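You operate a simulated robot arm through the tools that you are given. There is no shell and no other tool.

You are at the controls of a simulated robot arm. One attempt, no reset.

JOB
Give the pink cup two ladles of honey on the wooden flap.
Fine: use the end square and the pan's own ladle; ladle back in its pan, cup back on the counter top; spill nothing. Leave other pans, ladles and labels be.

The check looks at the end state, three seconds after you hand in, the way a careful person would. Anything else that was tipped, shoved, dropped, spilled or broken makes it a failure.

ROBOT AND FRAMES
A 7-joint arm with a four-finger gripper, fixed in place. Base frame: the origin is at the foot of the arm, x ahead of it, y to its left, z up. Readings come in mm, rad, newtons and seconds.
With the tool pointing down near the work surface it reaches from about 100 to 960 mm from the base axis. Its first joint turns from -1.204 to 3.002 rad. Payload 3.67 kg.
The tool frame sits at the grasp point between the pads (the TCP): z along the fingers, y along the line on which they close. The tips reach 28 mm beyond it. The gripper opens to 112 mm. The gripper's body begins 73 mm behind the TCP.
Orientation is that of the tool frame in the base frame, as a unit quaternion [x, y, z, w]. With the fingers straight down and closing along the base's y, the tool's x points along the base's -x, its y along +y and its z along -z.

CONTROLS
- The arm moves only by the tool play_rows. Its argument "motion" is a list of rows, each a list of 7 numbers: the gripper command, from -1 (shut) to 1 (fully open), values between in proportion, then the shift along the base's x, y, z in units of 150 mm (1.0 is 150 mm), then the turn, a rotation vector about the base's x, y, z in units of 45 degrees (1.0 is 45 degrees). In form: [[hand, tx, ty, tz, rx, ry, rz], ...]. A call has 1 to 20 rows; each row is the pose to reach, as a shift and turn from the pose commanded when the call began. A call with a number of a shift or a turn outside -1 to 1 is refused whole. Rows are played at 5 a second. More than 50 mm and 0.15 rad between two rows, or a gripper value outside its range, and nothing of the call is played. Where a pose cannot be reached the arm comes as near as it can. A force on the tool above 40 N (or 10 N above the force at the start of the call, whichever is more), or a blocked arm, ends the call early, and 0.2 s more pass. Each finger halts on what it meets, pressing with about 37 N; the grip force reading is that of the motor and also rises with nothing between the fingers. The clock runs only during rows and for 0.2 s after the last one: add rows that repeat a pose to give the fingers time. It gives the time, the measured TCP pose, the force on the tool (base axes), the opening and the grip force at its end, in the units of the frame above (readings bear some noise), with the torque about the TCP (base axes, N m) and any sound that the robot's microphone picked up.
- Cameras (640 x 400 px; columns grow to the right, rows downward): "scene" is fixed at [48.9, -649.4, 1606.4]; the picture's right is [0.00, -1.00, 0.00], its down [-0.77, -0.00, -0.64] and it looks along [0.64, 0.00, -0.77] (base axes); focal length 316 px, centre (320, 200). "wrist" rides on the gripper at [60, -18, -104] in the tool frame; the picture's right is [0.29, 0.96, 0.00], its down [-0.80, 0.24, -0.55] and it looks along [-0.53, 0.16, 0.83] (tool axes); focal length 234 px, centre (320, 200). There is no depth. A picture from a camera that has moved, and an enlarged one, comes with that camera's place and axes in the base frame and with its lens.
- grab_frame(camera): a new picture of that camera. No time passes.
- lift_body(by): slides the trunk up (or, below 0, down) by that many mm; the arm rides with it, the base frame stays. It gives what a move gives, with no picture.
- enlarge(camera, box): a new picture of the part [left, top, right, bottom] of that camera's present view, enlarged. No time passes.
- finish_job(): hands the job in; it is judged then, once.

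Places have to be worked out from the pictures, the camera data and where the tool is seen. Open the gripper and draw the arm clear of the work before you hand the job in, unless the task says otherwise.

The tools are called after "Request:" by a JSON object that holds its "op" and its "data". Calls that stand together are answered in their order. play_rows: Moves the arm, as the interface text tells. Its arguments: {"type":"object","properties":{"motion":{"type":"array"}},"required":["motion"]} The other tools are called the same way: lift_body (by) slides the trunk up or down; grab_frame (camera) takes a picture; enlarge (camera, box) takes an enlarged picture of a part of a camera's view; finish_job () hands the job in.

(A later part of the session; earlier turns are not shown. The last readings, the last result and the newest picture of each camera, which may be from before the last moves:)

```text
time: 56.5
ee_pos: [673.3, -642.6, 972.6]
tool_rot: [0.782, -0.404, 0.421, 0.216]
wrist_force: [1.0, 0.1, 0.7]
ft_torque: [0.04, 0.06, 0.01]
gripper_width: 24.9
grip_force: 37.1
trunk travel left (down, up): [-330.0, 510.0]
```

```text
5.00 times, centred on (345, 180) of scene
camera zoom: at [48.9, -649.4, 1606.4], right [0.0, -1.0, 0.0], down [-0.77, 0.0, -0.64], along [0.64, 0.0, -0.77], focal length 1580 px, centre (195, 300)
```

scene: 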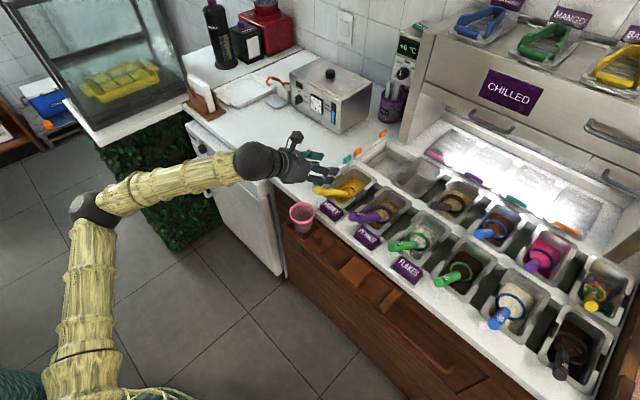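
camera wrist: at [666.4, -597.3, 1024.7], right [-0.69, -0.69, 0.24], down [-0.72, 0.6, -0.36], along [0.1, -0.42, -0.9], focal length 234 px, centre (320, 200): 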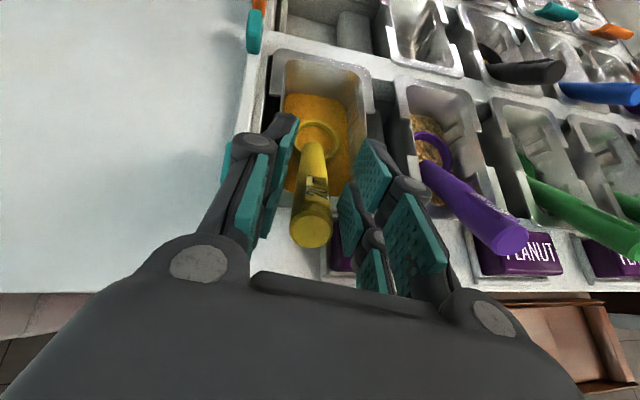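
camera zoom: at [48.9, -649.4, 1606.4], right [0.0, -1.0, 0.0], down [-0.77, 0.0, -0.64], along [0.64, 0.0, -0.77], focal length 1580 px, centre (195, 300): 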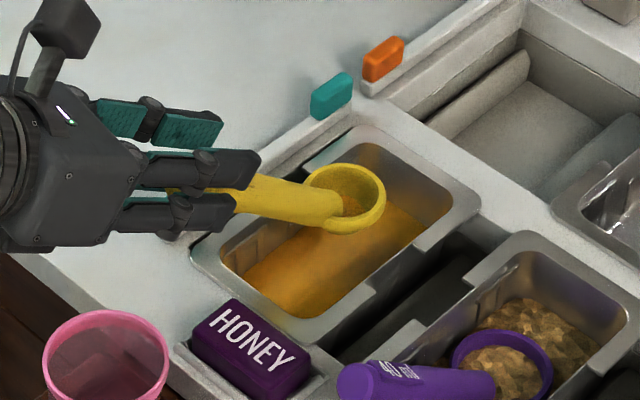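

Request:
{"op": "enlarge", "data": {"camera": "wrist", "box": [285, 90, 345, 150]}}

Request:
{"op": "enlarge", "data": {"camera": "scene", "box": [345, 165, 395, 205]}}

```text
6.67 times, centred on (315, 120) of wrist
camera zoom: at [657.4, -586.8, 1077.4], right [-0.69, -0.69, 0.24], down [-0.72, 0.6, -0.36], along [0.1, -0.42, -0.9], focal length 1561 px, centre (353, 733)
```

zoom: 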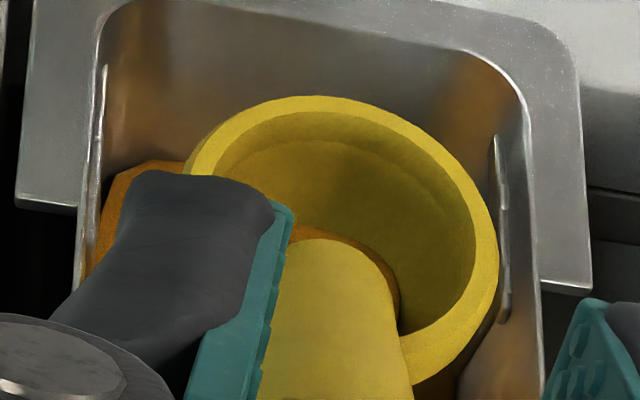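

```text
10.00 times, centred on (370, 185) of scene
camera zoom: at [48.9, -649.4, 1606.4], right [0.0, -1.0, 0.0], down [-0.77, 0.0, -0.64], along [0.64, 0.0, -0.77], focal length 3160 px, centre (-180, 350)
```

zoom: 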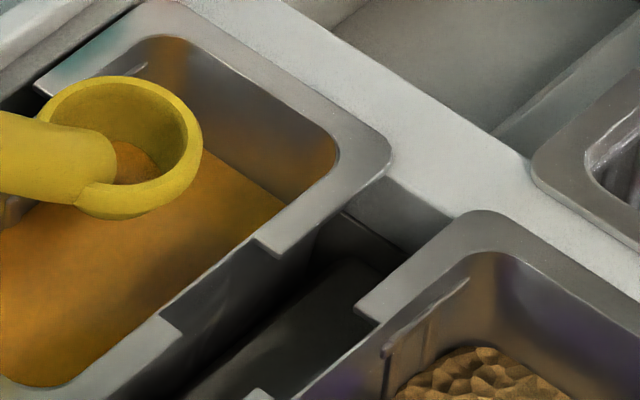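

The ladle came out with only a residue, so it must be dipped. The rim is tilted back about 18° at this grip angle; I pitch the ladle forward 18° about the bowl, over the pan, to make the rim level.

Request:
{"op": "play_rows", "data": {"motion": [[-0.72, 0.032, -0.046, 0.056, 0.0821, 0.0571, 0], [-0.72, 0.065, -0.093, 0.11, 0.1642, 0.1142, 0], [-0.72, 0.097, -0.139, 0.163, 0.2463, 0.1713, 0], [-0.72, 0.1275, -0.1833, 0.212, 0.3284, 0.2284, 0], [-0.72, 0.1275, -0.1833, 0.212, 0.3284, 0.2284, 0]]}}

Request:
{"op": "grab_frame", "data": {"camera": "wrist"}}

Request:
{"op": "enlarge", "data": {"camera": "wrist", "box": [270, 40, 390, 160]}}

Request:
{"op": "enlarge", "data": {"camera": "scene", "box": [320, 140, 400, 210]}}

```text
time: 57.6
ee_pos: [693.2, -671.1, 1002.3]
tool_rot: [0.838, -0.435, 0.293, 0.149]
wrist_force: [-0.2, 0.5, 0.3]
ft_torque: [0.03, 0.05, 0.02]
gripper_width: 25.0
grip_force: 36.8
trunk travel left (down, up): [-330.0, 510.0]
```

```text
taken
camera wrist: at [698.0, -644.5, 1119.8], right [-0.65, -0.74, 0.17], down [-0.76, 0.65, -0.06], along [-0.07, -0.17, -0.98], focal length 234 px, centre (320, 200)
```

wrist: 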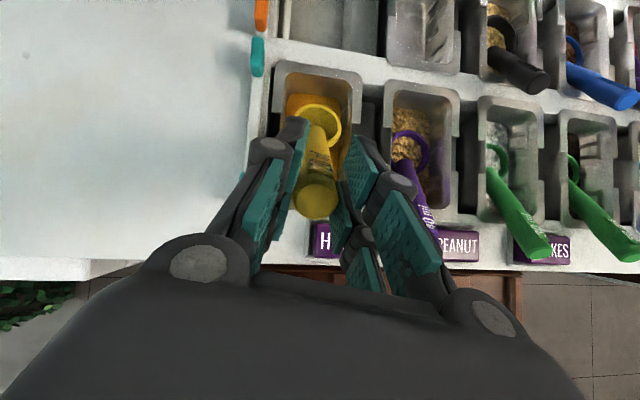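

```text
3.33 times, centred on (330, 100) of wrist
camera zoom: at [698.0, -644.5, 1119.8], right [-0.65, -0.74, 0.17], down [-0.76, 0.65, -0.06], along [-0.07, -0.17, -0.98], focal length 781 px, centre (287, 533)
```

zoom: 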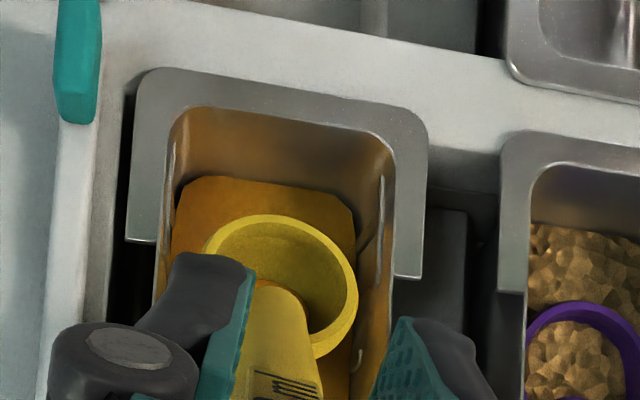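

```text
5.71 times, centred on (360, 175) of scene
camera zoom: at [48.9, -649.4, 1606.4], right [0.0, -1.0, 0.0], down [-0.77, 0.0, -0.64], along [0.64, 0.0, -0.77], focal length 1806 px, centre (91, 343)
```

zoom: 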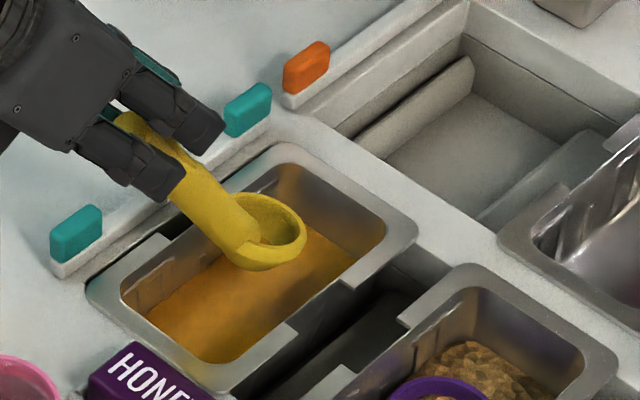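

The rim is now level. I lower the bowl toward the honey (ring centre to ≈ z 820), moving slightly forward to the pan's middle, and watch the force.

Request:
{"op": "play_rows", "data": {"motion": [[-0.72, 0.03, -0.03, -0.1, 0, 0, 0], [-0.72, 0.057, -0.057, -0.2, 0, 0, 0], [-0.72, 0.057, -0.057, -0.29, 0, 0, 0], [-0.72, 0.057, -0.057, -0.36, 0, 0, 0], [-0.72, 0.057, -0.057, -0.41, 0, 0, 0], [-0.72, 0.057, -0.057, -0.41, 0, 0, 0]]}}

Request:
{"op": "enlarge", "data": {"camera": "wrist", "box": [270, 40, 390, 160]}}

Request:
{"op": "enlarge", "data": {"camera": "scene", "box": [320, 140, 400, 210]}}

```text
time: 59.0
ee_pos: [700.7, -677.2, 945.8]
tool_rot: [0.838, -0.433, 0.296, 0.149]
wrist_force: [-0.9, 0.8, 13.7]
ft_torque: [-0.86, -0.56, -0.03]
gripper_width: 24.9
grip_force: 36.9
trunk travel left (down, up): [-330.0, 510.0]
```

```text
3.33 times, centred on (330, 100) of wrist
camera zoom: at [703.9, -650.6, 1061.4], right [-0.65, -0.74, 0.17], down [-0.76, 0.65, -0.07], along [-0.06, -0.18, -0.98], focal length 781 px, centre (287, 533)
```

zoom: 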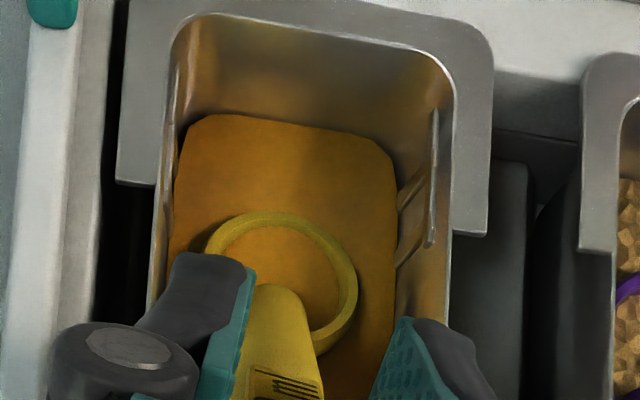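

```text
5.71 times, centred on (360, 175) of scene
camera zoom: at [48.9, -649.4, 1606.4], right [0.0, -1.0, 0.0], down [-0.77, 0.0, -0.64], along [0.64, 0.0, -0.77], focal length 1806 px, centre (91, 343)
```

zoom: 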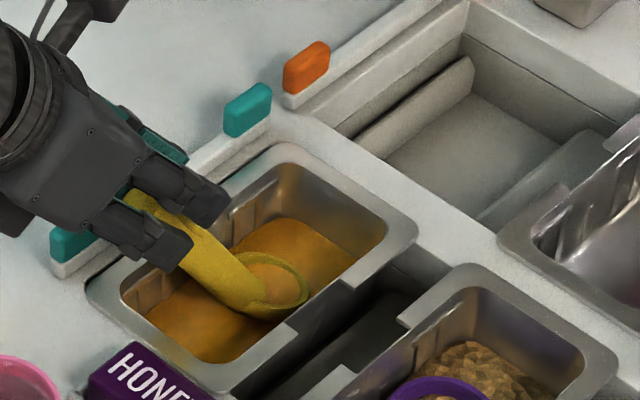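

The bowl is on the pan's bottom with its rim a few mm above the honey. I lift 35 mm to see how much it has taken up like this.

Request:
{"op": "play_rows", "data": {"motion": [[-0.72, 0, 0, 0.04, 0, 0, 0], [-0.72, 0, 0, 0.1, 0, 0, 0], [-0.72, 0, 0, 0.17, 0, 0, 0], [-0.72, 0, 0, 0.25, 0, 0, 0], [-0.72, 0, 0, 0.25, 0, 0, 0]]}}

Request:
{"op": "enlarge", "data": {"camera": "wrist", "box": [290, 80, 350, 140]}}

Request:
{"op": "enlarge", "data": {"camera": "scene", "box": [340, 160, 390, 200]}}

```text
time: 60.2
ee_pos: [701.5, -677.6, 979.4]
tool_rot: [0.839, -0.434, 0.294, 0.149]
wrist_force: [0.3, -1.0, -0.6]
ft_torque: [0.03, 0.01, 0.01]
gripper_width: 24.8
grip_force: 36.2
trunk travel left (down, up): [-330.0, 510.0]
```

```text
6.67 times, centred on (320, 110) of wrist
camera zoom: at [705.3, -651.5, 1096.6], right [-0.65, -0.74, 0.17], down [-0.76, 0.65, -0.06], along [-0.07, -0.17, -0.98], focal length 1561 px, centre (320, 800)
```

zoom: 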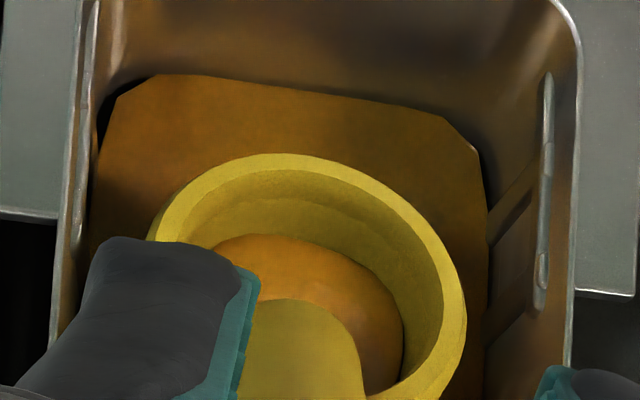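

```text
10.00 times, centred on (365, 180) of scene
camera zoom: at [48.9, -649.4, 1606.4], right [0.0, -1.0, 0.0], down [-0.77, 0.0, -0.64], along [0.64, 0.0, -0.77], focal length 3160 px, centre (-130, 400)
```

zoom: 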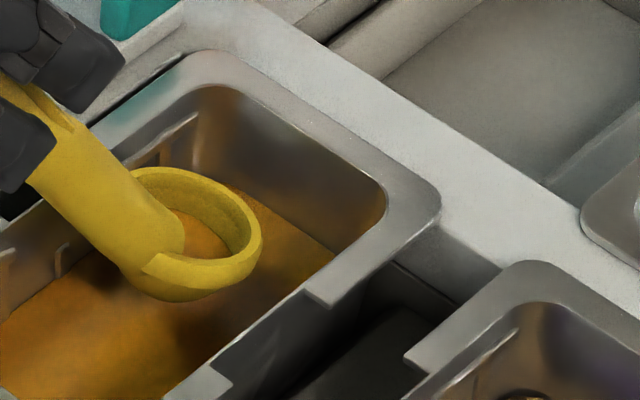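

The bowl now holds a partial amount of honey. To fill it properly I'll scoop with the front lip dipped: first pitch forward 15° more in the air above the pan to test reach.

Request:
{"op": "play_rows", "data": {"motion": [[-0.72, 0.028, -0.041, 0.04, 0.0912, 0.0634, 0], [-0.72, 0.057, -0.082, 0.078, 0.1825, 0.1269, 0], [-0.72, 0.085, -0.123, 0.115, 0.2737, 0.1903, 0], [-0.72, 0.085, -0.123, 0.115, 0.2737, 0.1903, 0]]}}

Request:
{"op": "enlarge", "data": {"camera": "wrist", "box": [270, 40, 390, 160]}}

Request:
{"op": "enlarge", "data": {"camera": "scene", "box": [320, 140, 400, 210]}}

```text
time: 61.2
ee_pos: [714.1, -696.8, 997.8]
tool_rot: [0.869, -0.451, 0.183, 0.091]
wrist_force: [-1.1, 0.0, -0.1]
ft_torque: [0.03, 0.03, 0.01]
gripper_width: 24.9
grip_force: 37.1
trunk travel left (down, up): [-330.0, 510.0]
```

```text
3.33 times, centred on (330, 100) of wrist
camera zoom: at [736.4, -696.2, 1115.4], right [-0.63, -0.77, 0.11], down [-0.75, 0.64, 0.19], along [-0.21, 0.04, -0.98], focal length 781 px, centre (287, 533)
```

zoom: 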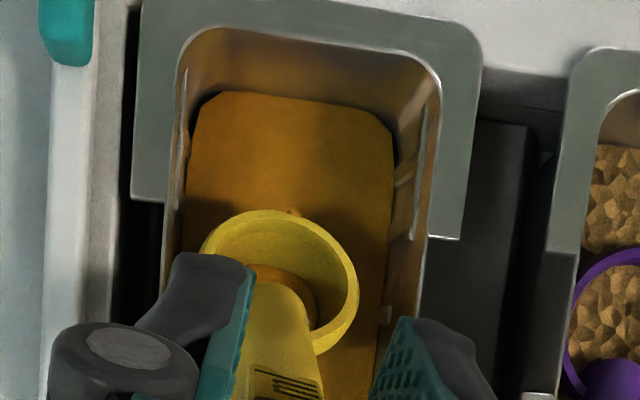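

```text
5.71 times, centred on (360, 175) of scene
camera zoom: at [48.9, -649.4, 1606.4], right [0.0, -1.0, 0.0], down [-0.77, 0.0, -0.64], along [0.64, 0.0, -0.77], focal length 1806 px, centre (91, 343)
```

zoom: 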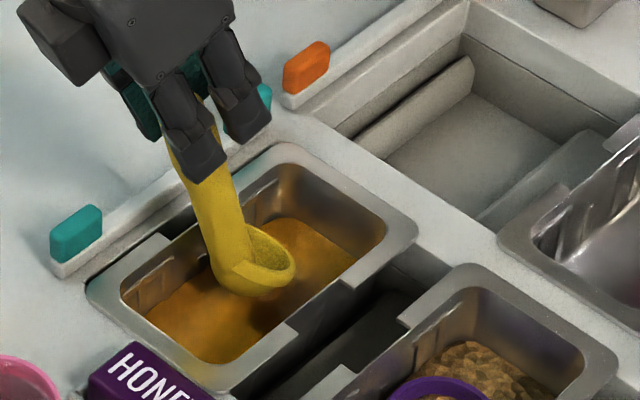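

Reach is fine here. Now I dip with the lip forward: lower ~34 mm, push forward 27 mm through the honey, and pause.

Request:
{"op": "play_rows", "data": {"motion": [[-0.72, 0, 0, -0.08, 0, 0, 0], [-0.72, 0, 0, -0.15, 0, 0, 0], [-0.72, 0, 0, -0.2, 0, 0, 0], [-0.72, 0, 0, -0.222, 0, 0, 0], [-0.72, 0.02, -0.029, -0.222, 0, 0, 0], [-0.72, 0.045, -0.065, -0.222, 0, 0, 0], [-0.72, 0.07, -0.1, -0.222, 0, 0, 0], [-0.72, 0.1, -0.145, -0.222, 0, 0, 0], [-0.72, 0.1, -0.145, -0.222, 0, 0, 0], [-0.72, 0.1, -0.145, -0.222, 0, 0, 0], [-0.72, 0.1, -0.145, -0.222, 0, 0, 0]]}}

Request:
{"op": "enlarge", "data": {"camera": "wrist", "box": [270, 40, 390, 160]}}

Request:
{"op": "enlarge", "data": {"camera": "scene", "box": [320, 140, 400, 210]}}

```text
time: 63.6
ee_pos: [728.2, -718.8, 962.3]
tool_rot: [0.869, -0.451, 0.183, 0.089]
wrist_force: [-0.8, -0.5, 4.0]
ft_torque: [-0.25, -0.09, -0.01]
gripper_width: 25.0
grip_force: 37.3
trunk travel left (down, up): [-330.0, 510.0]
```

```text
3.33 times, centred on (330, 100) of wrist
camera zoom: at [750.7, -718.8, 1080.4], right [-0.63, -0.77, 0.11], down [-0.75, 0.64, 0.19], along [-0.21, 0.04, -0.98], focal length 781 px, centre (287, 533)
```

zoom: 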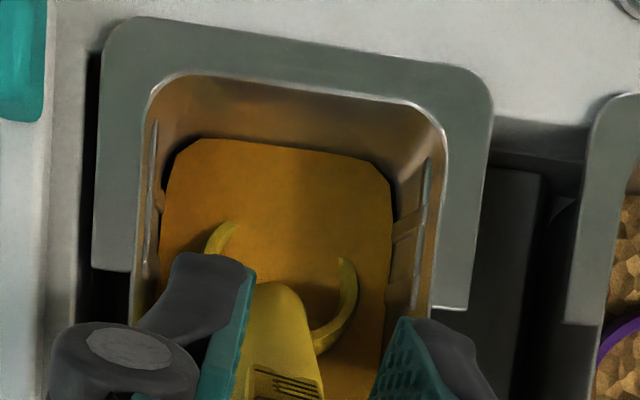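

```text
5.71 times, centred on (360, 175) of scene
camera zoom: at [48.9, -649.4, 1606.4], right [0.0, -1.0, 0.0], down [-0.77, 0.0, -0.64], along [0.64, 0.0, -0.77], focal length 1806 px, centre (91, 343)
```

zoom: 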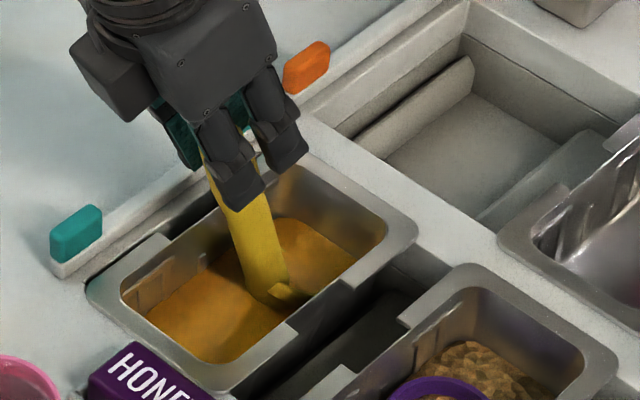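

The front lip is under the honey. I now roll the ladle back to level at the bottom, pause, and lift it slowly.

Request:
{"op": "play_rows", "data": {"motion": [[-0.72, -0.033, 0.047, -0.027, -0.0684, -0.0476, 0], [-0.72, -0.066, 0.094, -0.055, -0.1369, -0.0952, 0], [-0.72, -0.099, 0.142, -0.084, -0.2053, -0.1427, 0], [-0.72, -0.131, 0.189, -0.113, -0.2737, -0.1903, 0], [-0.72, -0.131, 0.189, -0.113, -0.2737, -0.1903, 0], [-0.72, -0.131, 0.189, -0.113, -0.2737, -0.1903, 0], [-0.72, -0.131, 0.189, -0.07, -0.2737, -0.1903, 0], [-0.72, -0.131, 0.189, 0.0, -0.2737, -0.1903, 0], [-0.72, -0.131, 0.189, 0.08, -0.2737, -0.1903, 0], [-0.72, -0.131, 0.189, 0.16, -0.2737, -0.1903, 0], [-0.72, -0.131, 0.189, 0.16, -0.2737, -0.1903, 0]]}}

Request:
{"op": "enlarge", "data": {"camera": "wrist", "box": [290, 80, 350, 140]}}

Request:
{"op": "enlarge", "data": {"camera": "scene", "box": [340, 160, 390, 200]}}

```text
time: 66.0
ee_pos: [710.2, -688.8, 987.7]
tool_rot: [0.838, -0.434, 0.295, 0.15]
wrist_force: [-0.3, -0.9, -1.0]
ft_torque: [0.04, 0.03, -0.02]
gripper_width: 25.1
grip_force: 36.4
trunk travel left (down, up): [-330.0, 510.0]
```

```text
6.67 times, centred on (320, 110) of wrist
camera zoom: at [713.9, -663.1, 1104.4], right [-0.65, -0.74, 0.17], down [-0.76, 0.65, -0.06], along [-0.07, -0.17, -0.98], focal length 1561 px, centre (320, 800)
```

zoom: 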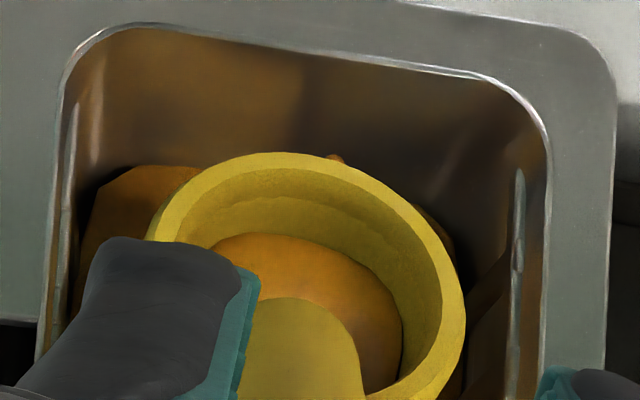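

```text
10.00 times, centred on (365, 180) of scene
camera zoom: at [48.9, -649.4, 1606.4], right [0.0, -1.0, 0.0], down [-0.77, 0.0, -0.64], along [0.64, 0.0, -0.77], focal length 3160 px, centre (-130, 400)
```

zoom: 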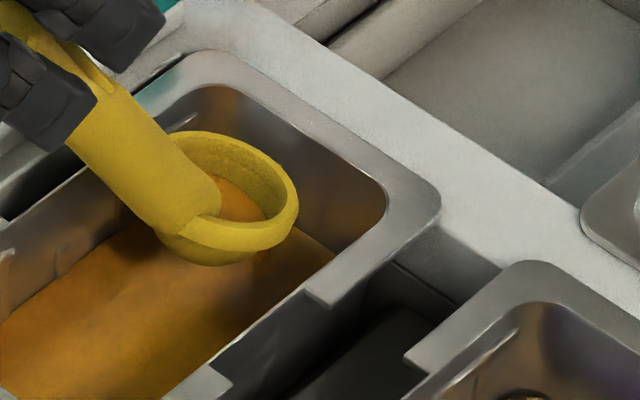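

The bowl is filled as before, with a small bump of honey seemingly clinging outside the far lip. I hold still over the pan for two seconds to let it drip, then look closer.

Request:
{"op": "play_rows", "data": {"motion": [[-0.72, 0, 0, 0, 0, 0, 0], [-0.72, 0, 0, 0, 0, 0, 0], [-0.72, 0, 0, 0, 0, 0, 0], [-0.72, 0, 0, 0, 0, 0, 0], [-0.72, 0, 0, 0, 0, 0, 0], [-0.72, 0, 0, 0, 0, 0, 0], [-0.72, 0, 0, 0, 0, 0, 0], [-0.72, 0, 0, 0, 0, 0, 0], [-0.72, 0, 0, 0, 0, 0, 0], [-0.72, 0, 0, 0, 0, 0, 0]]}}

Request:
{"op": "enlarge", "data": {"camera": "wrist", "box": [300, 90, 340, 120]}}

Request:
{"op": "enlarge", "data": {"camera": "scene", "box": [350, 165, 380, 190]}}

```text
time: 68.2
ee_pos: [708.5, -689.0, 987.3]
tool_rot: [0.838, -0.435, 0.294, 0.149]
wrist_force: [0.2, 0.7, -0.5]
ft_torque: [0.0, 0.02, 0.01]
gripper_width: 24.9
grip_force: 37.2
trunk travel left (down, up): [-330.0, 510.0]
```

```text
13.33 times, centred on (320, 105) of wrist
camera zoom: at [714.0, -663.1, 1104.4], right [-0.65, -0.74, 0.17], down [-0.76, 0.65, -0.06], along [-0.07, -0.17, -0.98], focal length 3122 px, centre (320, 1467)
```

zoom: 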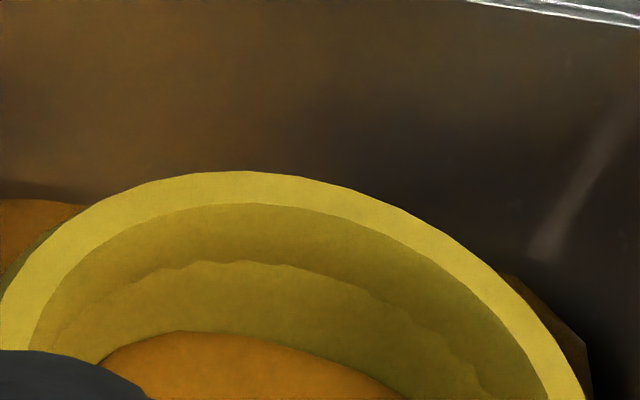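

```text
16.00 times, centred on (365, 178) of scene
camera zoom: at [48.9, -649.4, 1606.4], right [0.0, -1.0, 0.0], down [-0.77, 0.0, -0.64], along [0.64, 0.0, -0.77], focal length 5056 px, centre (-400, 560)
```

zoom: 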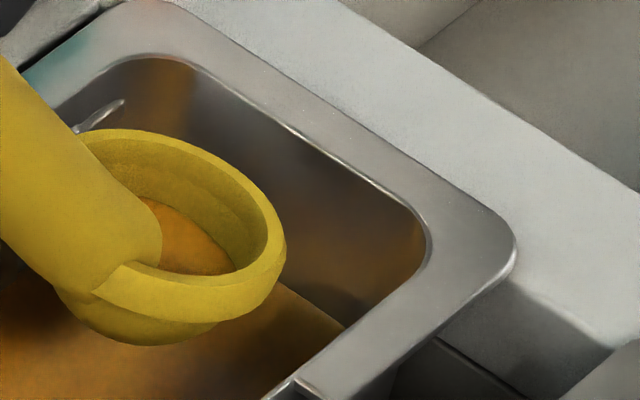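

The drip has fallen into the pan. The bowl looks only part full, so I repeat the dip with the lip forward and wait longer under the surface to see whether the level rises.

Request:
{"op": "play_rows", "data": {"motion": [[-0.72, 0.043, -0.063, 0.038, 0.0912, 0.0634, 0], [-0.72, 0.087, -0.126, 0.077, 0.1825, 0.1269, 0], [-0.72, 0.131, -0.189, 0.115, 0.2737, 0.1903, 0], [-0.72, 0.1, -0.145, 0.05, 0.2737, 0.1903, 0], [-0.72, 0.05, -0.07, -0.05, 0.2737, 0.1903, 0], [-0.72, 0.03, -0.044, -0.12, 0.2737, 0.1903, 0], [-0.72, 0.03, -0.044, -0.165, 0.2737, 0.1903, 0], [-0.72, 0.06, -0.087, -0.165, 0.2737, 0.1903, 0], [-0.72, 0.09, -0.131, -0.165, 0.2737, 0.1903, 0], [-0.72, 0.12, -0.175, -0.165, 0.2737, 0.1903, 0], [-0.72, 0.13, -0.189, -0.165, 0.2737, 0.1903, 0], [-0.72, 0.13, -0.189, -0.165, 0.2737, 0.1903, 0], [-0.72, 0.13, -0.189, -0.165, 0.2737, 0.1903, 0], [-0.72, 0.13, -0.189, -0.165, 0.2737, 0.1903, 0], [-0.72, 0.13, -0.189, -0.165, 0.2737, 0.1903, 0], [-0.72, 0.13, -0.189, -0.165, 0.2737, 0.1903, 0], [-0.72, 0.13, -0.189, -0.165, 0.2737, 0.1903, 0], [-0.72, 0.13, -0.189, -0.165, 0.2737, 0.1903, 0], [-0.72, 0.13, -0.189, -0.165, 0.2737, 0.1903, 0], [-0.72, 0.13, -0.189, -0.165, 0.2737, 0.1903, 0]]}}

Request:
{"op": "enlarge", "data": {"camera": "wrist", "box": [270, 40, 390, 160]}}

```text
time: 72.5
ee_pos: [729.4, -718.8, 963.1]
tool_rot: [0.869, -0.45, 0.183, 0.09]
wrist_force: [-0.4, -0.2, 0.0]
ft_torque: [0.01, 0.03, 0.0]
gripper_width: 25.1
grip_force: 36.8
trunk travel left (down, up): [-330.0, 510.0]
```

```text
3.33 times, centred on (330, 100) of wrist
camera zoom: at [751.5, -717.9, 1080.7], right [-0.63, -0.77, 0.11], down [-0.75, 0.64, 0.19], along [-0.21, 0.04, -0.98], focal length 781 px, centre (287, 533)
```

zoom: 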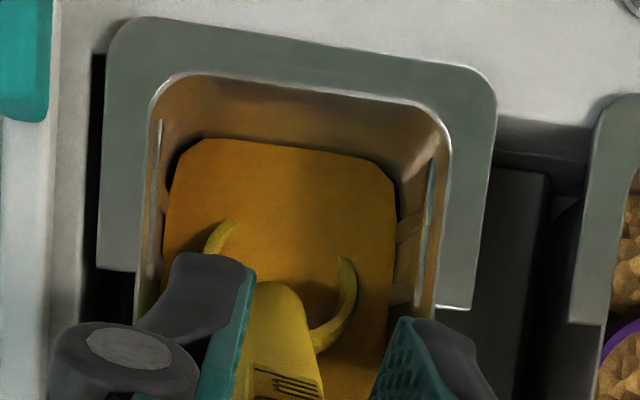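

The front half of the rim is submerged. I level the ladle slowly and lift it, then wait for drips.

Request:
{"op": "play_rows", "data": {"motion": [[-0.72, -0.022, 0.032, -0.019, -0.0456, -0.0317, 0], [-0.72, -0.044, 0.063, -0.038, -0.0912, -0.0634, 0], [-0.72, -0.066, 0.094, -0.057, -0.1369, -0.0952, 0], [-0.72, -0.088, 0.126, -0.077, -0.1825, -0.1269, 0], [-0.72, -0.11, 0.158, -0.096, -0.2281, -0.1586, 0], [-0.72, -0.131, 0.189, -0.113, -0.2737, -0.1903, 0], [-0.72, -0.131, 0.189, -0.113, -0.2737, -0.1903, 0], [-0.72, -0.131, 0.189, -0.08, -0.2737, -0.1903, 0], [-0.72, -0.131, 0.189, -0.03, -0.2737, -0.1903, 0], [-0.72, -0.131, 0.189, 0.03, -0.2737, -0.1903, 0], [-0.72, -0.131, 0.189, 0.1, -0.2737, -0.1903, 0], [-0.72, -0.131, 0.189, 0.17, -0.2737, -0.1903, 0], [-0.72, -0.131, 0.189, 0.17, -0.2737, -0.1903, 0], [-0.72, -0.131, 0.189, 0.17, -0.2737, -0.1903, 0], [-0.72, -0.131, 0.189, 0.17, -0.2737, -0.1903, 0]]}}

Request:
{"op": "enlarge", "data": {"camera": "wrist", "box": [290, 80, 350, 140]}}

Request:
{"op": "enlarge", "data": {"camera": "scene", "box": [340, 160, 390, 200]}}

```text
time: 75.7
ee_pos: [709.3, -692.2, 987.9]
tool_rot: [0.838, -0.434, 0.294, 0.149]
wrist_force: [0.5, 0.4, 0.4]
ft_torque: [-0.01, 0.04, 0.02]
gripper_width: 25.2
grip_force: 37.3
trunk travel left (down, up): [-330.0, 510.0]
```

```text
6.67 times, centred on (320, 110) of wrist
camera zoom: at [714.0, -665.1, 1104.1], right [-0.65, -0.74, 0.17], down [-0.76, 0.65, -0.06], along [-0.07, -0.17, -0.98], focal length 1561 px, centre (320, 800)
```

zoom: 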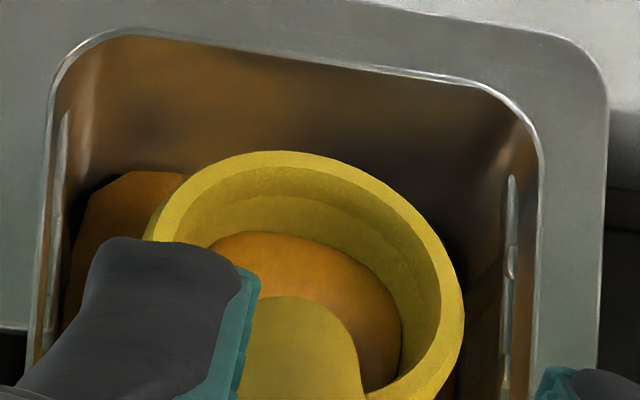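

```text
10.00 times, centred on (365, 180) of scene
camera zoom: at [48.9, -649.4, 1606.4], right [0.0, -1.0, 0.0], down [-0.77, 0.0, -0.64], along [0.64, 0.0, -0.77], focal length 3160 px, centre (-130, 400)
```

zoom: 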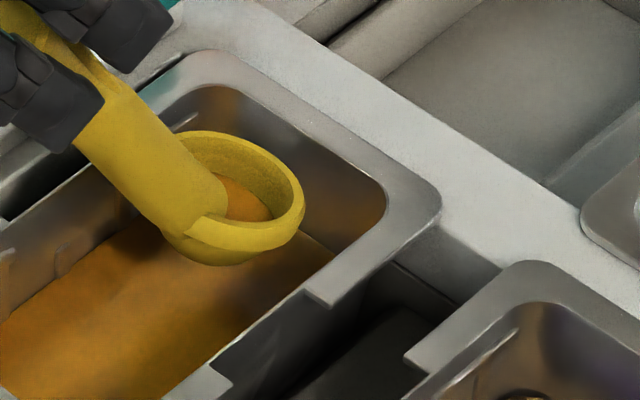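

The level is the same as both previous dips, so this is the ladle's full portion. I wait two more seconds for drips, then raise it to travel height over the pan.

Request:
{"op": "play_rows", "data": {"motion": [[-0.72, 0, 0, 0, 0, 0, 0], [-0.72, 0, 0, 0, 0, 0, 0], [-0.72, 0, 0, 0, 0, 0, 0], [-0.72, 0, 0, 0, 0, 0, 0], [-0.72, 0, 0, 0, 0, 0, 0], [-0.72, 0, 0, 0, 0, 0, 0], [-0.72, 0, 0, 0, 0, 0, 0], [-0.72, 0, 0, 0, 0, 0, 0], [-0.72, 0, 0, 0.05, 0, 0, 0], [-0.72, 0, 0, 0.12, 0, 0, 0], [-0.72, 0, 0, 0.2, 0, 0, 0], [-0.72, 0, 0, 0.28, 0, 0, 0], [-0.72, 0, 0, 0.36, 0, 0, 0], [-0.72, 0, 0, 0.42, 0, 0, 0], [-0.72, 0, 0, 0.42, 0, 0, 0], [-0.72, 0, 0, 0.42, 0, 0, 0]]}}

Request:
{"op": "enlarge", "data": {"camera": "wrist", "box": [270, 40, 390, 160]}}

Request:
{"op": "enlarge", "data": {"camera": "scene", "box": [310, 120, 390, 190]}}

```text
time: 79.0
ee_pos: [707.6, -690.3, 1050.3]
tool_rot: [0.838, -0.435, 0.294, 0.149]
wrist_force: [-0.2, 0.4, -0.3]
ft_torque: [0.04, 0.05, 0.01]
gripper_width: 24.8
grip_force: 36.9
trunk travel left (down, up): [-330.0, 510.0]
```

```text
3.33 times, centred on (330, 100) of wrist
camera zoom: at [712.8, -664.2, 1167.9], right [-0.65, -0.74, 0.17], down [-0.76, 0.65, -0.06], along [-0.07, -0.17, -0.98], focal length 781 px, centre (287, 533)
```

zoom: 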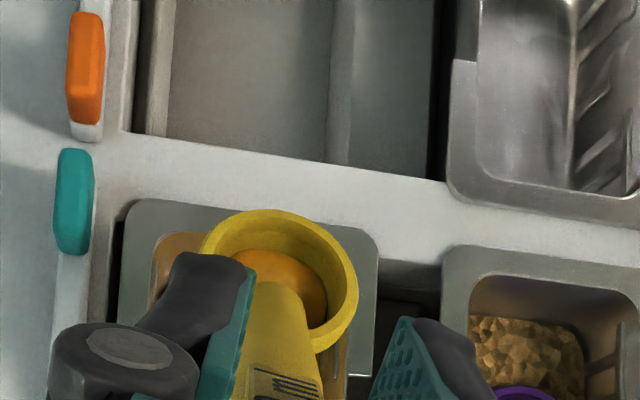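

```text
5.71 times, centred on (350, 155) of scene
camera zoom: at [48.9, -649.4, 1606.4], right [0.0, -1.0, 0.0], down [-0.77, 0.0, -0.64], along [0.64, 0.0, -0.77], focal length 1806 px, centre (149, 457)
```

zoom: 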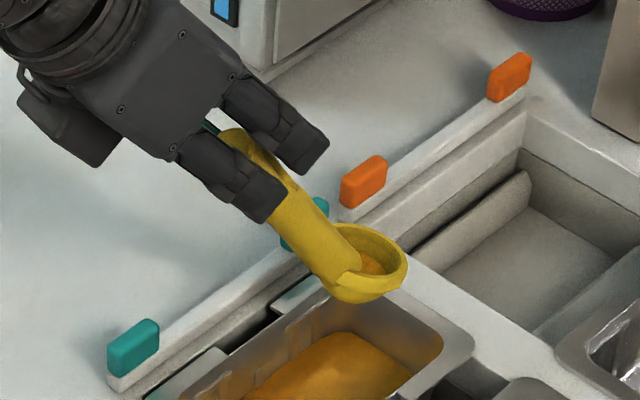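

No drips, honey sits in the bowl. I carry it level toward the cup, first half of the way.

Request:
{"op": "play_rows", "data": {"motion": [[-0.72, -0.03, 0.035, 0, 0, 0, 0], [-0.72, -0.1, 0.115, 0, 0, 0, 0], [-0.72, -0.19, 0.215, 0, 0, 0, 0], [-0.72, -0.29, 0.33, 0, 0, 0, 0], [-0.72, -0.39, 0.445, 0, 0, 0, 0], [-0.72, -0.49, 0.56, 0, 0, 0, 0], [-0.72, -0.59, 0.675, 0, 0, 0, 0], [-0.72, -0.69, 0.79, 0, 0, 0, 0], [-0.72, -0.78, 0.895, 0, 0, 0, 0], [-0.72, -0.84, 0.96, 0, 0, 0, 0], [-0.72, -0.86, 0.985, 0, 0, 0, 0], [-0.72, -0.86, 0.985, 0, 0, 0, 0]]}}

Request:
{"op": "grab_frame", "data": {"camera": "wrist"}}

Request:
{"op": "enlarge", "data": {"camera": "scene", "box": [270, 130, 370, 220]}}

```text
time: 80.5
ee_pos: [646.0, -627.1, 904.2]
tool_rot: [0.862, -0.426, 0.183, 0.204]
wrist_force: [4.8, 2.9, 3.5]
ft_torque: [0.05, -0.33, 0.34]
gripper_width: 25.7
grip_force: 9.4
trunk travel left (down, up): [-330.0, 510.0]
stopped in row 7: the arm was blocked; the commanded pose is now the measured one
```

```text
taken
camera wrist: at [681.2, -601.7, 1016.0], right [-0.61, -0.72, 0.33], down [-0.73, 0.67, 0.13], along [-0.31, -0.16, -0.94], focal length 234 px, centre (320, 200)
```

wrist: 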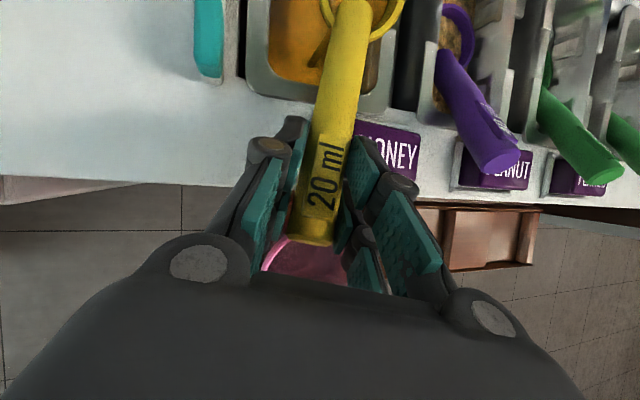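

```text
4.44 times, centred on (320, 175) of scene
camera zoom: at [48.9, -649.4, 1606.4], right [0.0, -1.0, 0.0], down [-0.77, 0.0, -0.64], along [0.64, 0.0, -0.77], focal length 1404 px, centre (320, 311)
```

zoom: 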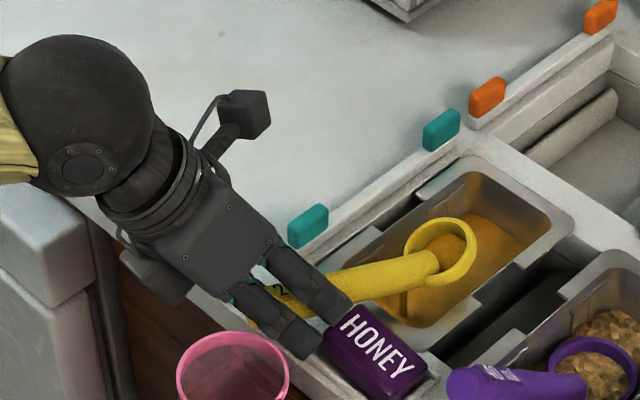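

The arm was blocked mid-way and sagged; the ladle dropped onto the pan edge region. I stop and inspect everything closely.

Request:
{"op": "enlarge", "data": {"camera": "scene", "box": [330, 170, 390, 220]}}

Request:
{"op": "enlarge", "data": {"camera": "wrist", "box": [240, 0, 440, 160]}}

Request:
{"op": "grab_frame", "data": {"camera": "scene"}}

Request:
{"op": "enlarge", "data": {"camera": "scene", "box": [270, 180, 350, 240]}}

```text
8.00 times, centred on (360, 195) of scene
camera zoom: at [48.9, -649.4, 1606.4], right [0.0, -1.0, 0.0], down [-0.77, 0.0, -0.64], along [0.64, 0.0, -0.77], focal length 2528 px, centre (0, 240)
```

zoom: 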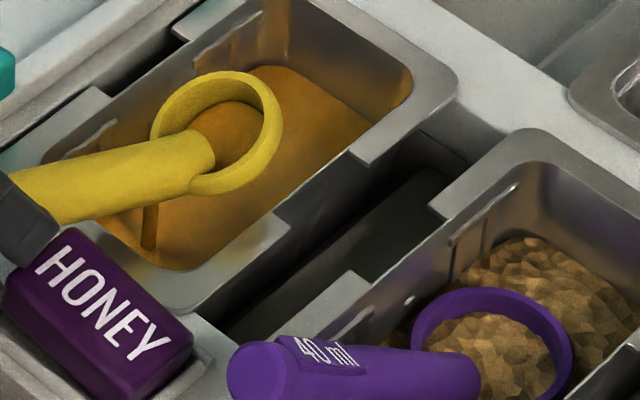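

```text
2.50 times, centred on (340, 80) of wrist
camera zoom: at [681.2, -601.7, 1016.0], right [-0.61, -0.72, 0.33], down [-0.73, 0.67, 0.13], along [-0.31, -0.16, -0.94], focal length 585 px, centre (270, 500)
```

zoom: 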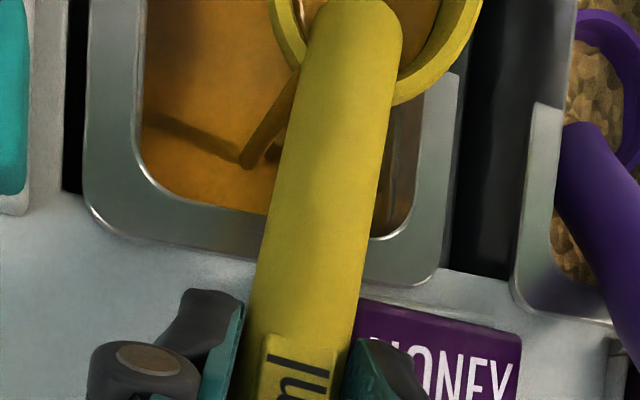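

```text
taken
```

scene: 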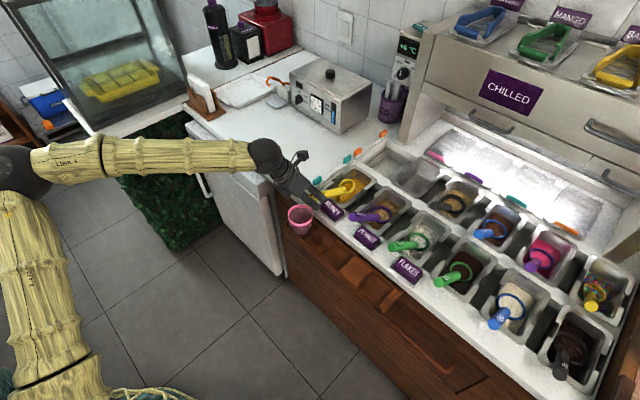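

```text
6.67 times, centred on (310, 210) of scene
camera zoom: at [48.9, -649.4, 1606.4], right [0.0, -1.0, 0.0], down [-0.77, 0.0, -0.64], along [0.64, 0.0, -0.77], focal length 2107 px, centre (387, 133)
```

zoom: 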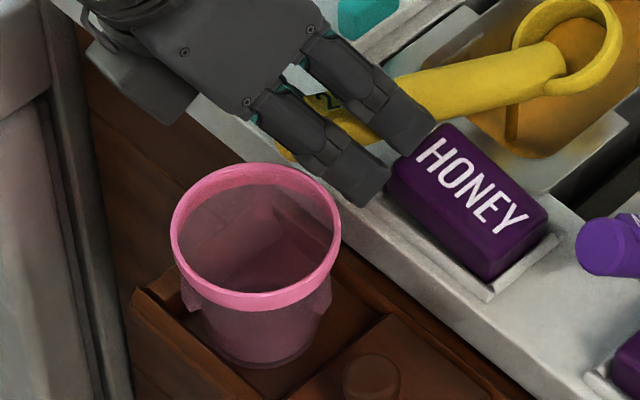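

Honey that tipped out ran back into the pan; cup and label look undisturbed, and the ladle has pivoted in the grip to nearly horizontal. I'll set it back in its pan and regrip. First a small upward move to see how the arm responds.

Request:
{"op": "play_rows", "data": {"motion": [[-0.72, 0, 0, 0.03, 0, 0, 0], [-0.72, 0, 0, 0.07, 0, 0, 0], [-0.72, 0, 0, 0.1, 0, 0, 0], [-0.72, 0, 0, 0.1, 0, 0, 0]]}}

Request:
{"op": "enlarge", "data": {"camera": "scene", "box": [280, 140, 390, 220]}}

Request:
{"op": "grab_frame", "data": {"camera": "wrist"}}

```text
time: 81.5
ee_pos: [647.9, -628.7, 916.1]
tool_rot: [0.862, -0.427, 0.182, 0.203]
wrist_force: [0.1, 0.3, -0.4]
ft_torque: [0.01, -0.01, -0.01]
gripper_width: 25.4
grip_force: 37.1
trunk travel left (down, up): [-330.0, 510.0]
```

```text
5.00 times, centred on (335, 180) of scene
camera zoom: at [48.9, -649.4, 1606.4], right [0.0, -1.0, 0.0], down [-0.77, 0.0, -0.64], along [0.64, 0.0, -0.77], focal length 1580 px, centre (245, 300)
```

zoom: 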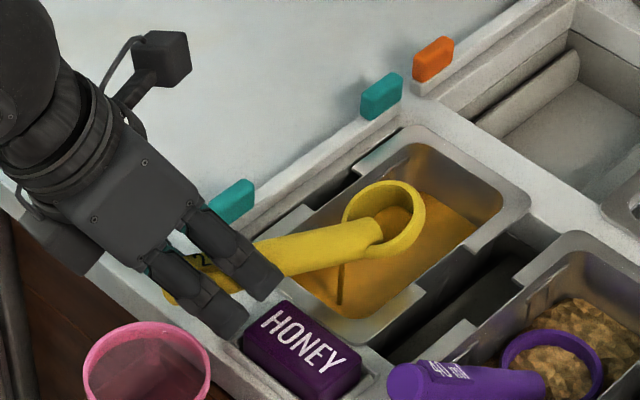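

```text
taken
camera wrist: at [682.2, -603.2, 1029.3], right [-0.61, -0.72, 0.33], down [-0.73, 0.67, 0.13], along [-0.32, -0.16, -0.94], focal length 234 px, centre (320, 200)
```

wrist: 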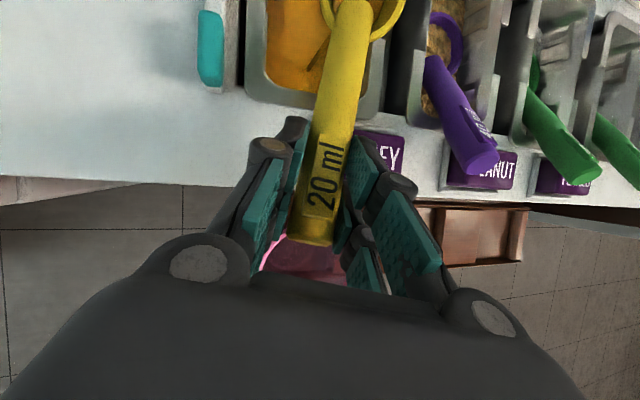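

The arm is free and the ladle firmly held, tipped back over the pan. I now pitch it down and forward so the bowl goes back into the honey and the handle lies over the front rim.

Request:
{"op": "play_rows", "data": {"motion": [[-0.72, 0.06, -0.05, 0.04, 0.1, 0.019, -0.008], [-0.72, 0.12, -0.1, 0.04, 0.2, 0.039, -0.015], [-0.72, 0.18, -0.155, 0.03, 0.301, 0.058, -0.023], [-0.72, 0.24, -0.207, 0.02, 0.402, 0.077, -0.031], [-0.72, 0.3, -0.259, 0.01, 0.502, 0.096, -0.038], [-0.72, 0.3, -0.259, 0.01, 0.502, 0.096, -0.038]]}}

Request:
{"op": "enlarge", "data": {"camera": "scene", "box": [290, 140, 400, 220]}}

Request:
{"op": "grab_frame", "data": {"camera": "wrist"}}

```text
time: 82.9
ee_pos: [694.9, -664.3, 918.9]
tool_rot: [0.887, -0.455, 0.061, 0.049]
wrist_force: [0.9, 0.2, -1.5]
ft_torque: [0.0, 0.01, 0.0]
gripper_width: 25.2
grip_force: 36.6
trunk travel left (down, up): [-330.0, 510.0]
```

```text
5.00 times, centred on (345, 180) of scene
camera zoom: at [48.9, -649.4, 1606.4], right [0.0, -1.0, 0.0], down [-0.77, 0.0, -0.64], along [0.64, 0.0, -0.77], focal length 1580 px, centre (195, 300)
```

zoom: 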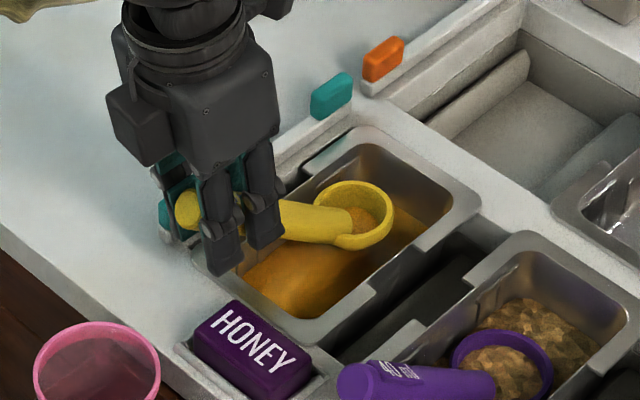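

```text
taken
camera wrist: at [738.3, -684.5, 1028.9], right [-0.61, -0.79, 0.07], down [-0.69, 0.58, 0.43], along [-0.38, 0.21, -0.9], focal length 234 px, centre (320, 200)
```

wrist: 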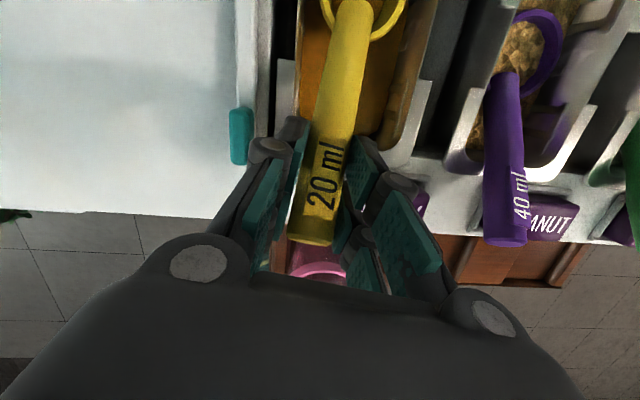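

The tool is upright and the bowl is about 20 mm above its rest. I pitch a little more and lower 13 mm so the bowl sits in the honey.

Request:
{"op": "play_rows", "data": {"motion": [[-0.72, 0, 0, -0.02, 0.04, 0.008, -0.003], [-0.72, 0, 0, -0.045, 0.08, 0.015, -0.006], [-0.72, 0, 0, -0.07, 0.11, 0.021, -0.009], [-0.72, 0, 0, -0.087, 0.11, 0.021, -0.009], [-0.72, 0, 0, -0.087, 0.11, 0.021, -0.009]]}}

Request:
{"op": "enlarge", "data": {"camera": "scene", "box": [300, 150, 400, 220]}}

Request:
{"op": "grab_frame", "data": {"camera": "wrist"}}

```text
time: 84.1
ee_pos: [693.9, -663.2, 906.2]
tool_rot: [0.887, -0.461, 0.033, 0.015]
wrist_force: [0.8, -0.5, 0.2]
ft_torque: [0.05, 0.02, -0.04]
gripper_width: 24.9
grip_force: 36.8
trunk travel left (down, up): [-330.0, 510.0]
```

```text
5.71 times, centred on (350, 185) of scene
camera zoom: at [48.9, -649.4, 1606.4], right [0.0, -1.0, 0.0], down [-0.77, 0.0, -0.64], along [0.64, 0.0, -0.77], focal length 1806 px, centre (149, 286)
```

zoom: 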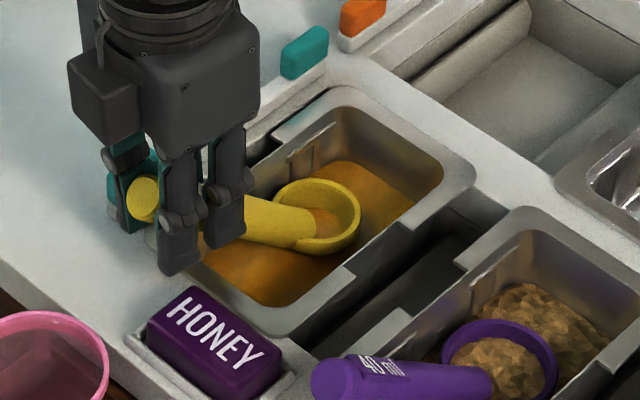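

```text
taken
camera wrist: at [739.1, -694.2, 1012.7], right [-0.62, -0.79, 0.02], down [-0.68, 0.55, 0.49], along [-0.4, 0.29, -0.87], focal length 234 px, centre (320, 200)
```

wrist: 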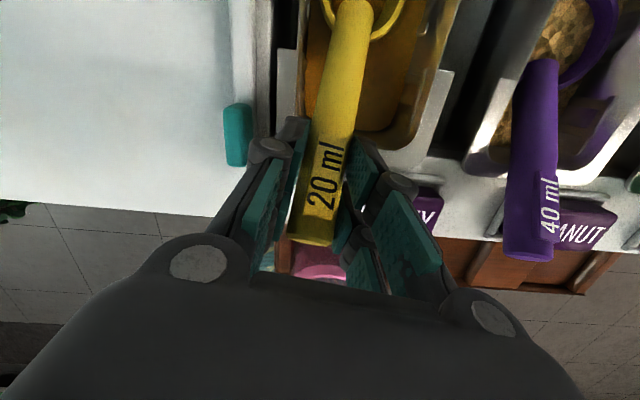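

The bowl is back in the honey and the handle is held over the front rim. I'll use a different scheme: grip from above, then yaw and tilt outward to pour. I release now (just 3 mm per side), rise clear, and rehearse that empty-handed.

Request:
{"op": "play_rows", "data": {"motion": [[-0.6, 0, 0, 0, 0, 0, 0], [-0.54, 0, 0, 0, 0, 0, 0], [-0.5, 0, 0, 0, 0, 0, 0], [-0.45, 0, 0, 0, 0, 0, 0], [-0.45, 0, 0, 0, 0, 0, 0], [-0.45, 0, 0, 0.04, 0, 0, 0], [-0.45, 0, 0, 0.12, 0, 0, 0], [-0.45, 0, 0, 0.25, 0, 0, 0], [-0.45, 0, 0, 0.4, 0, 0, 0], [-0.45, 0, 0, 0.4, 0, 0, 0]]}}

Request:
{"op": "enlarge", "data": {"camera": "scene", "box": [300, 150, 400, 220]}}

Request:
{"op": "grab_frame", "data": {"camera": "wrist"}}

```text
time: 86.3
ee_pos: [695.0, -663.9, 966.6]
tool_rot: [0.887, -0.461, 0.033, 0.015]
wrist_force: [0.3, -0.6, 0.6]
ft_torque: [-0.04, -0.03, -0.02]
gripper_width: 30.8
grip_force: 0.1
trunk travel left (down, up): [-330.0, 510.0]
```

```text
5.71 times, centred on (350, 185) of scene
camera zoom: at [48.9, -649.4, 1606.4], right [0.0, -1.0, 0.0], down [-0.77, 0.0, -0.64], along [0.64, 0.0, -0.77], focal length 1806 px, centre (149, 286)
```

zoom: 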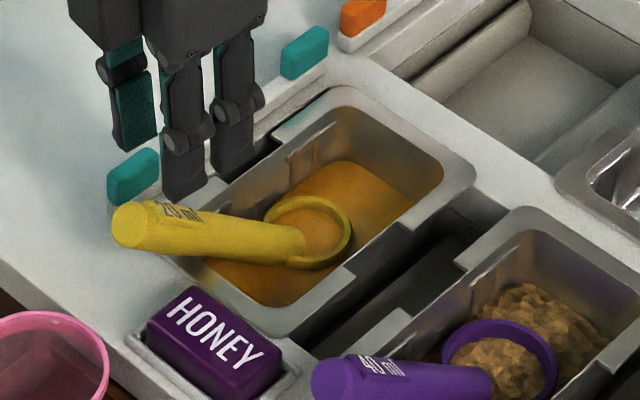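

```text
taken
camera wrist: at [739.5, -694.6, 1073.1], right [-0.62, -0.79, 0.02], down [-0.68, 0.54, 0.49], along [-0.4, 0.29, -0.87], focal length 234 px, centre (320, 200)
```

wrist: 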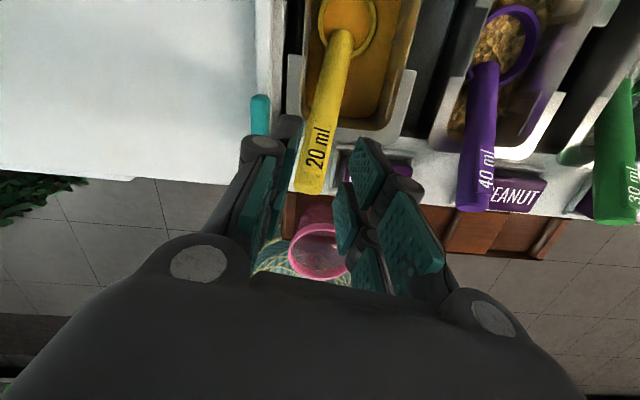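

The ladle rests neatly in its pan. Now I rehearse: rise and yaw -45° while moving toward the spot beside the cup.

Request:
{"op": "play_rows", "data": {"motion": [[-0.45, 0, 0.0, 0.12, 0, 0, -0.15], [-0.45, 0, 0.07, 0.24, 0, 0, -0.3], [-0.45, -0.01, 0.16, 0.36, 0, 0, -0.45], [-0.45, -0.01, 0.25, 0.49, 0, 0, -0.6], [-0.45, -0.02, 0.34, 0.49, 0, 0, -0.75], [-0.45, -0.02, 0.427, 0.49, 0, 0, -0.9], [-0.45, -0.02, 0.427, 0.49, 0, 0, -1.0], [-0.45, -0.02, 0.427, 0.49, 0, 0, -1.0]]}}

Request:
{"op": "grab_frame", "data": {"camera": "scene"}}

```text
time: 88.1
ee_pos: [692.9, -599.4, 1041.0]
tool_rot: [-0.642, 0.766, -0.026, -0.027]
wrist_force: [0.4, 0.4, -0.7]
ft_torque: [0.03, -0.03, -0.03]
gripper_width: 30.9
grip_force: 0.0
trunk travel left (down, up): [-330.0, 510.0]
```

```text
taken
```

scene: 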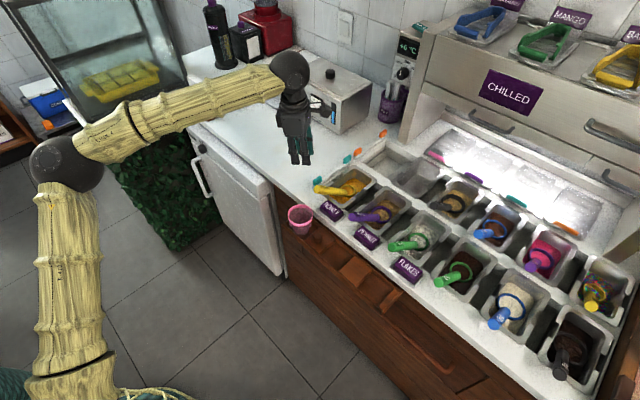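

Works well. I yaw the other 45° and move to beside the cup at about (688,-533).

Request:
{"op": "play_rows", "data": {"motion": [[-0.45, 0, 0.07, 0, 0, 0, -0.15], [-0.45, 0, 0.14, 0, 0, 0, -0.3], [-0.45, -0.01, 0.22, -0.03, 0, 0, -0.45], [-0.45, -0.01, 0.3, -0.08, 0, 0, -0.6], [-0.45, -0.02, 0.38, -0.12, 0, 0, -0.75], [-0.45, -0.03, 0.44, -0.17, 0, 0, -0.9], [-0.45, -0.03, 0.44, -0.17, 0, 0, -1.0], [-0.45, -0.03, 0.44, -0.17, 0, 0, -1.0]]}}

Request:
{"op": "grab_frame", "data": {"camera": "scene"}}

```text
time: 89.9
ee_pos: [685.5, -533.4, 1014.9]
tool_rot: [-0.3, 0.953, -0.012, -0.034]
wrist_force: [0.5, 0.5, 0.1]
ft_torque: [0.01, 0.01, 0.01]
gripper_width: 30.8
grip_force: 0.2
trunk travel left (down, up): [-330.0, 510.0]
```

```text
taken
```

scene: 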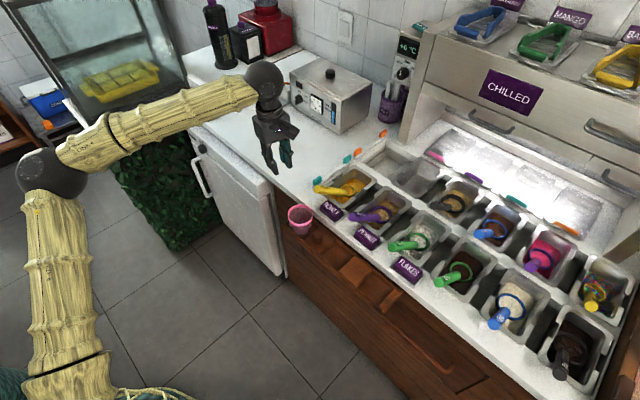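

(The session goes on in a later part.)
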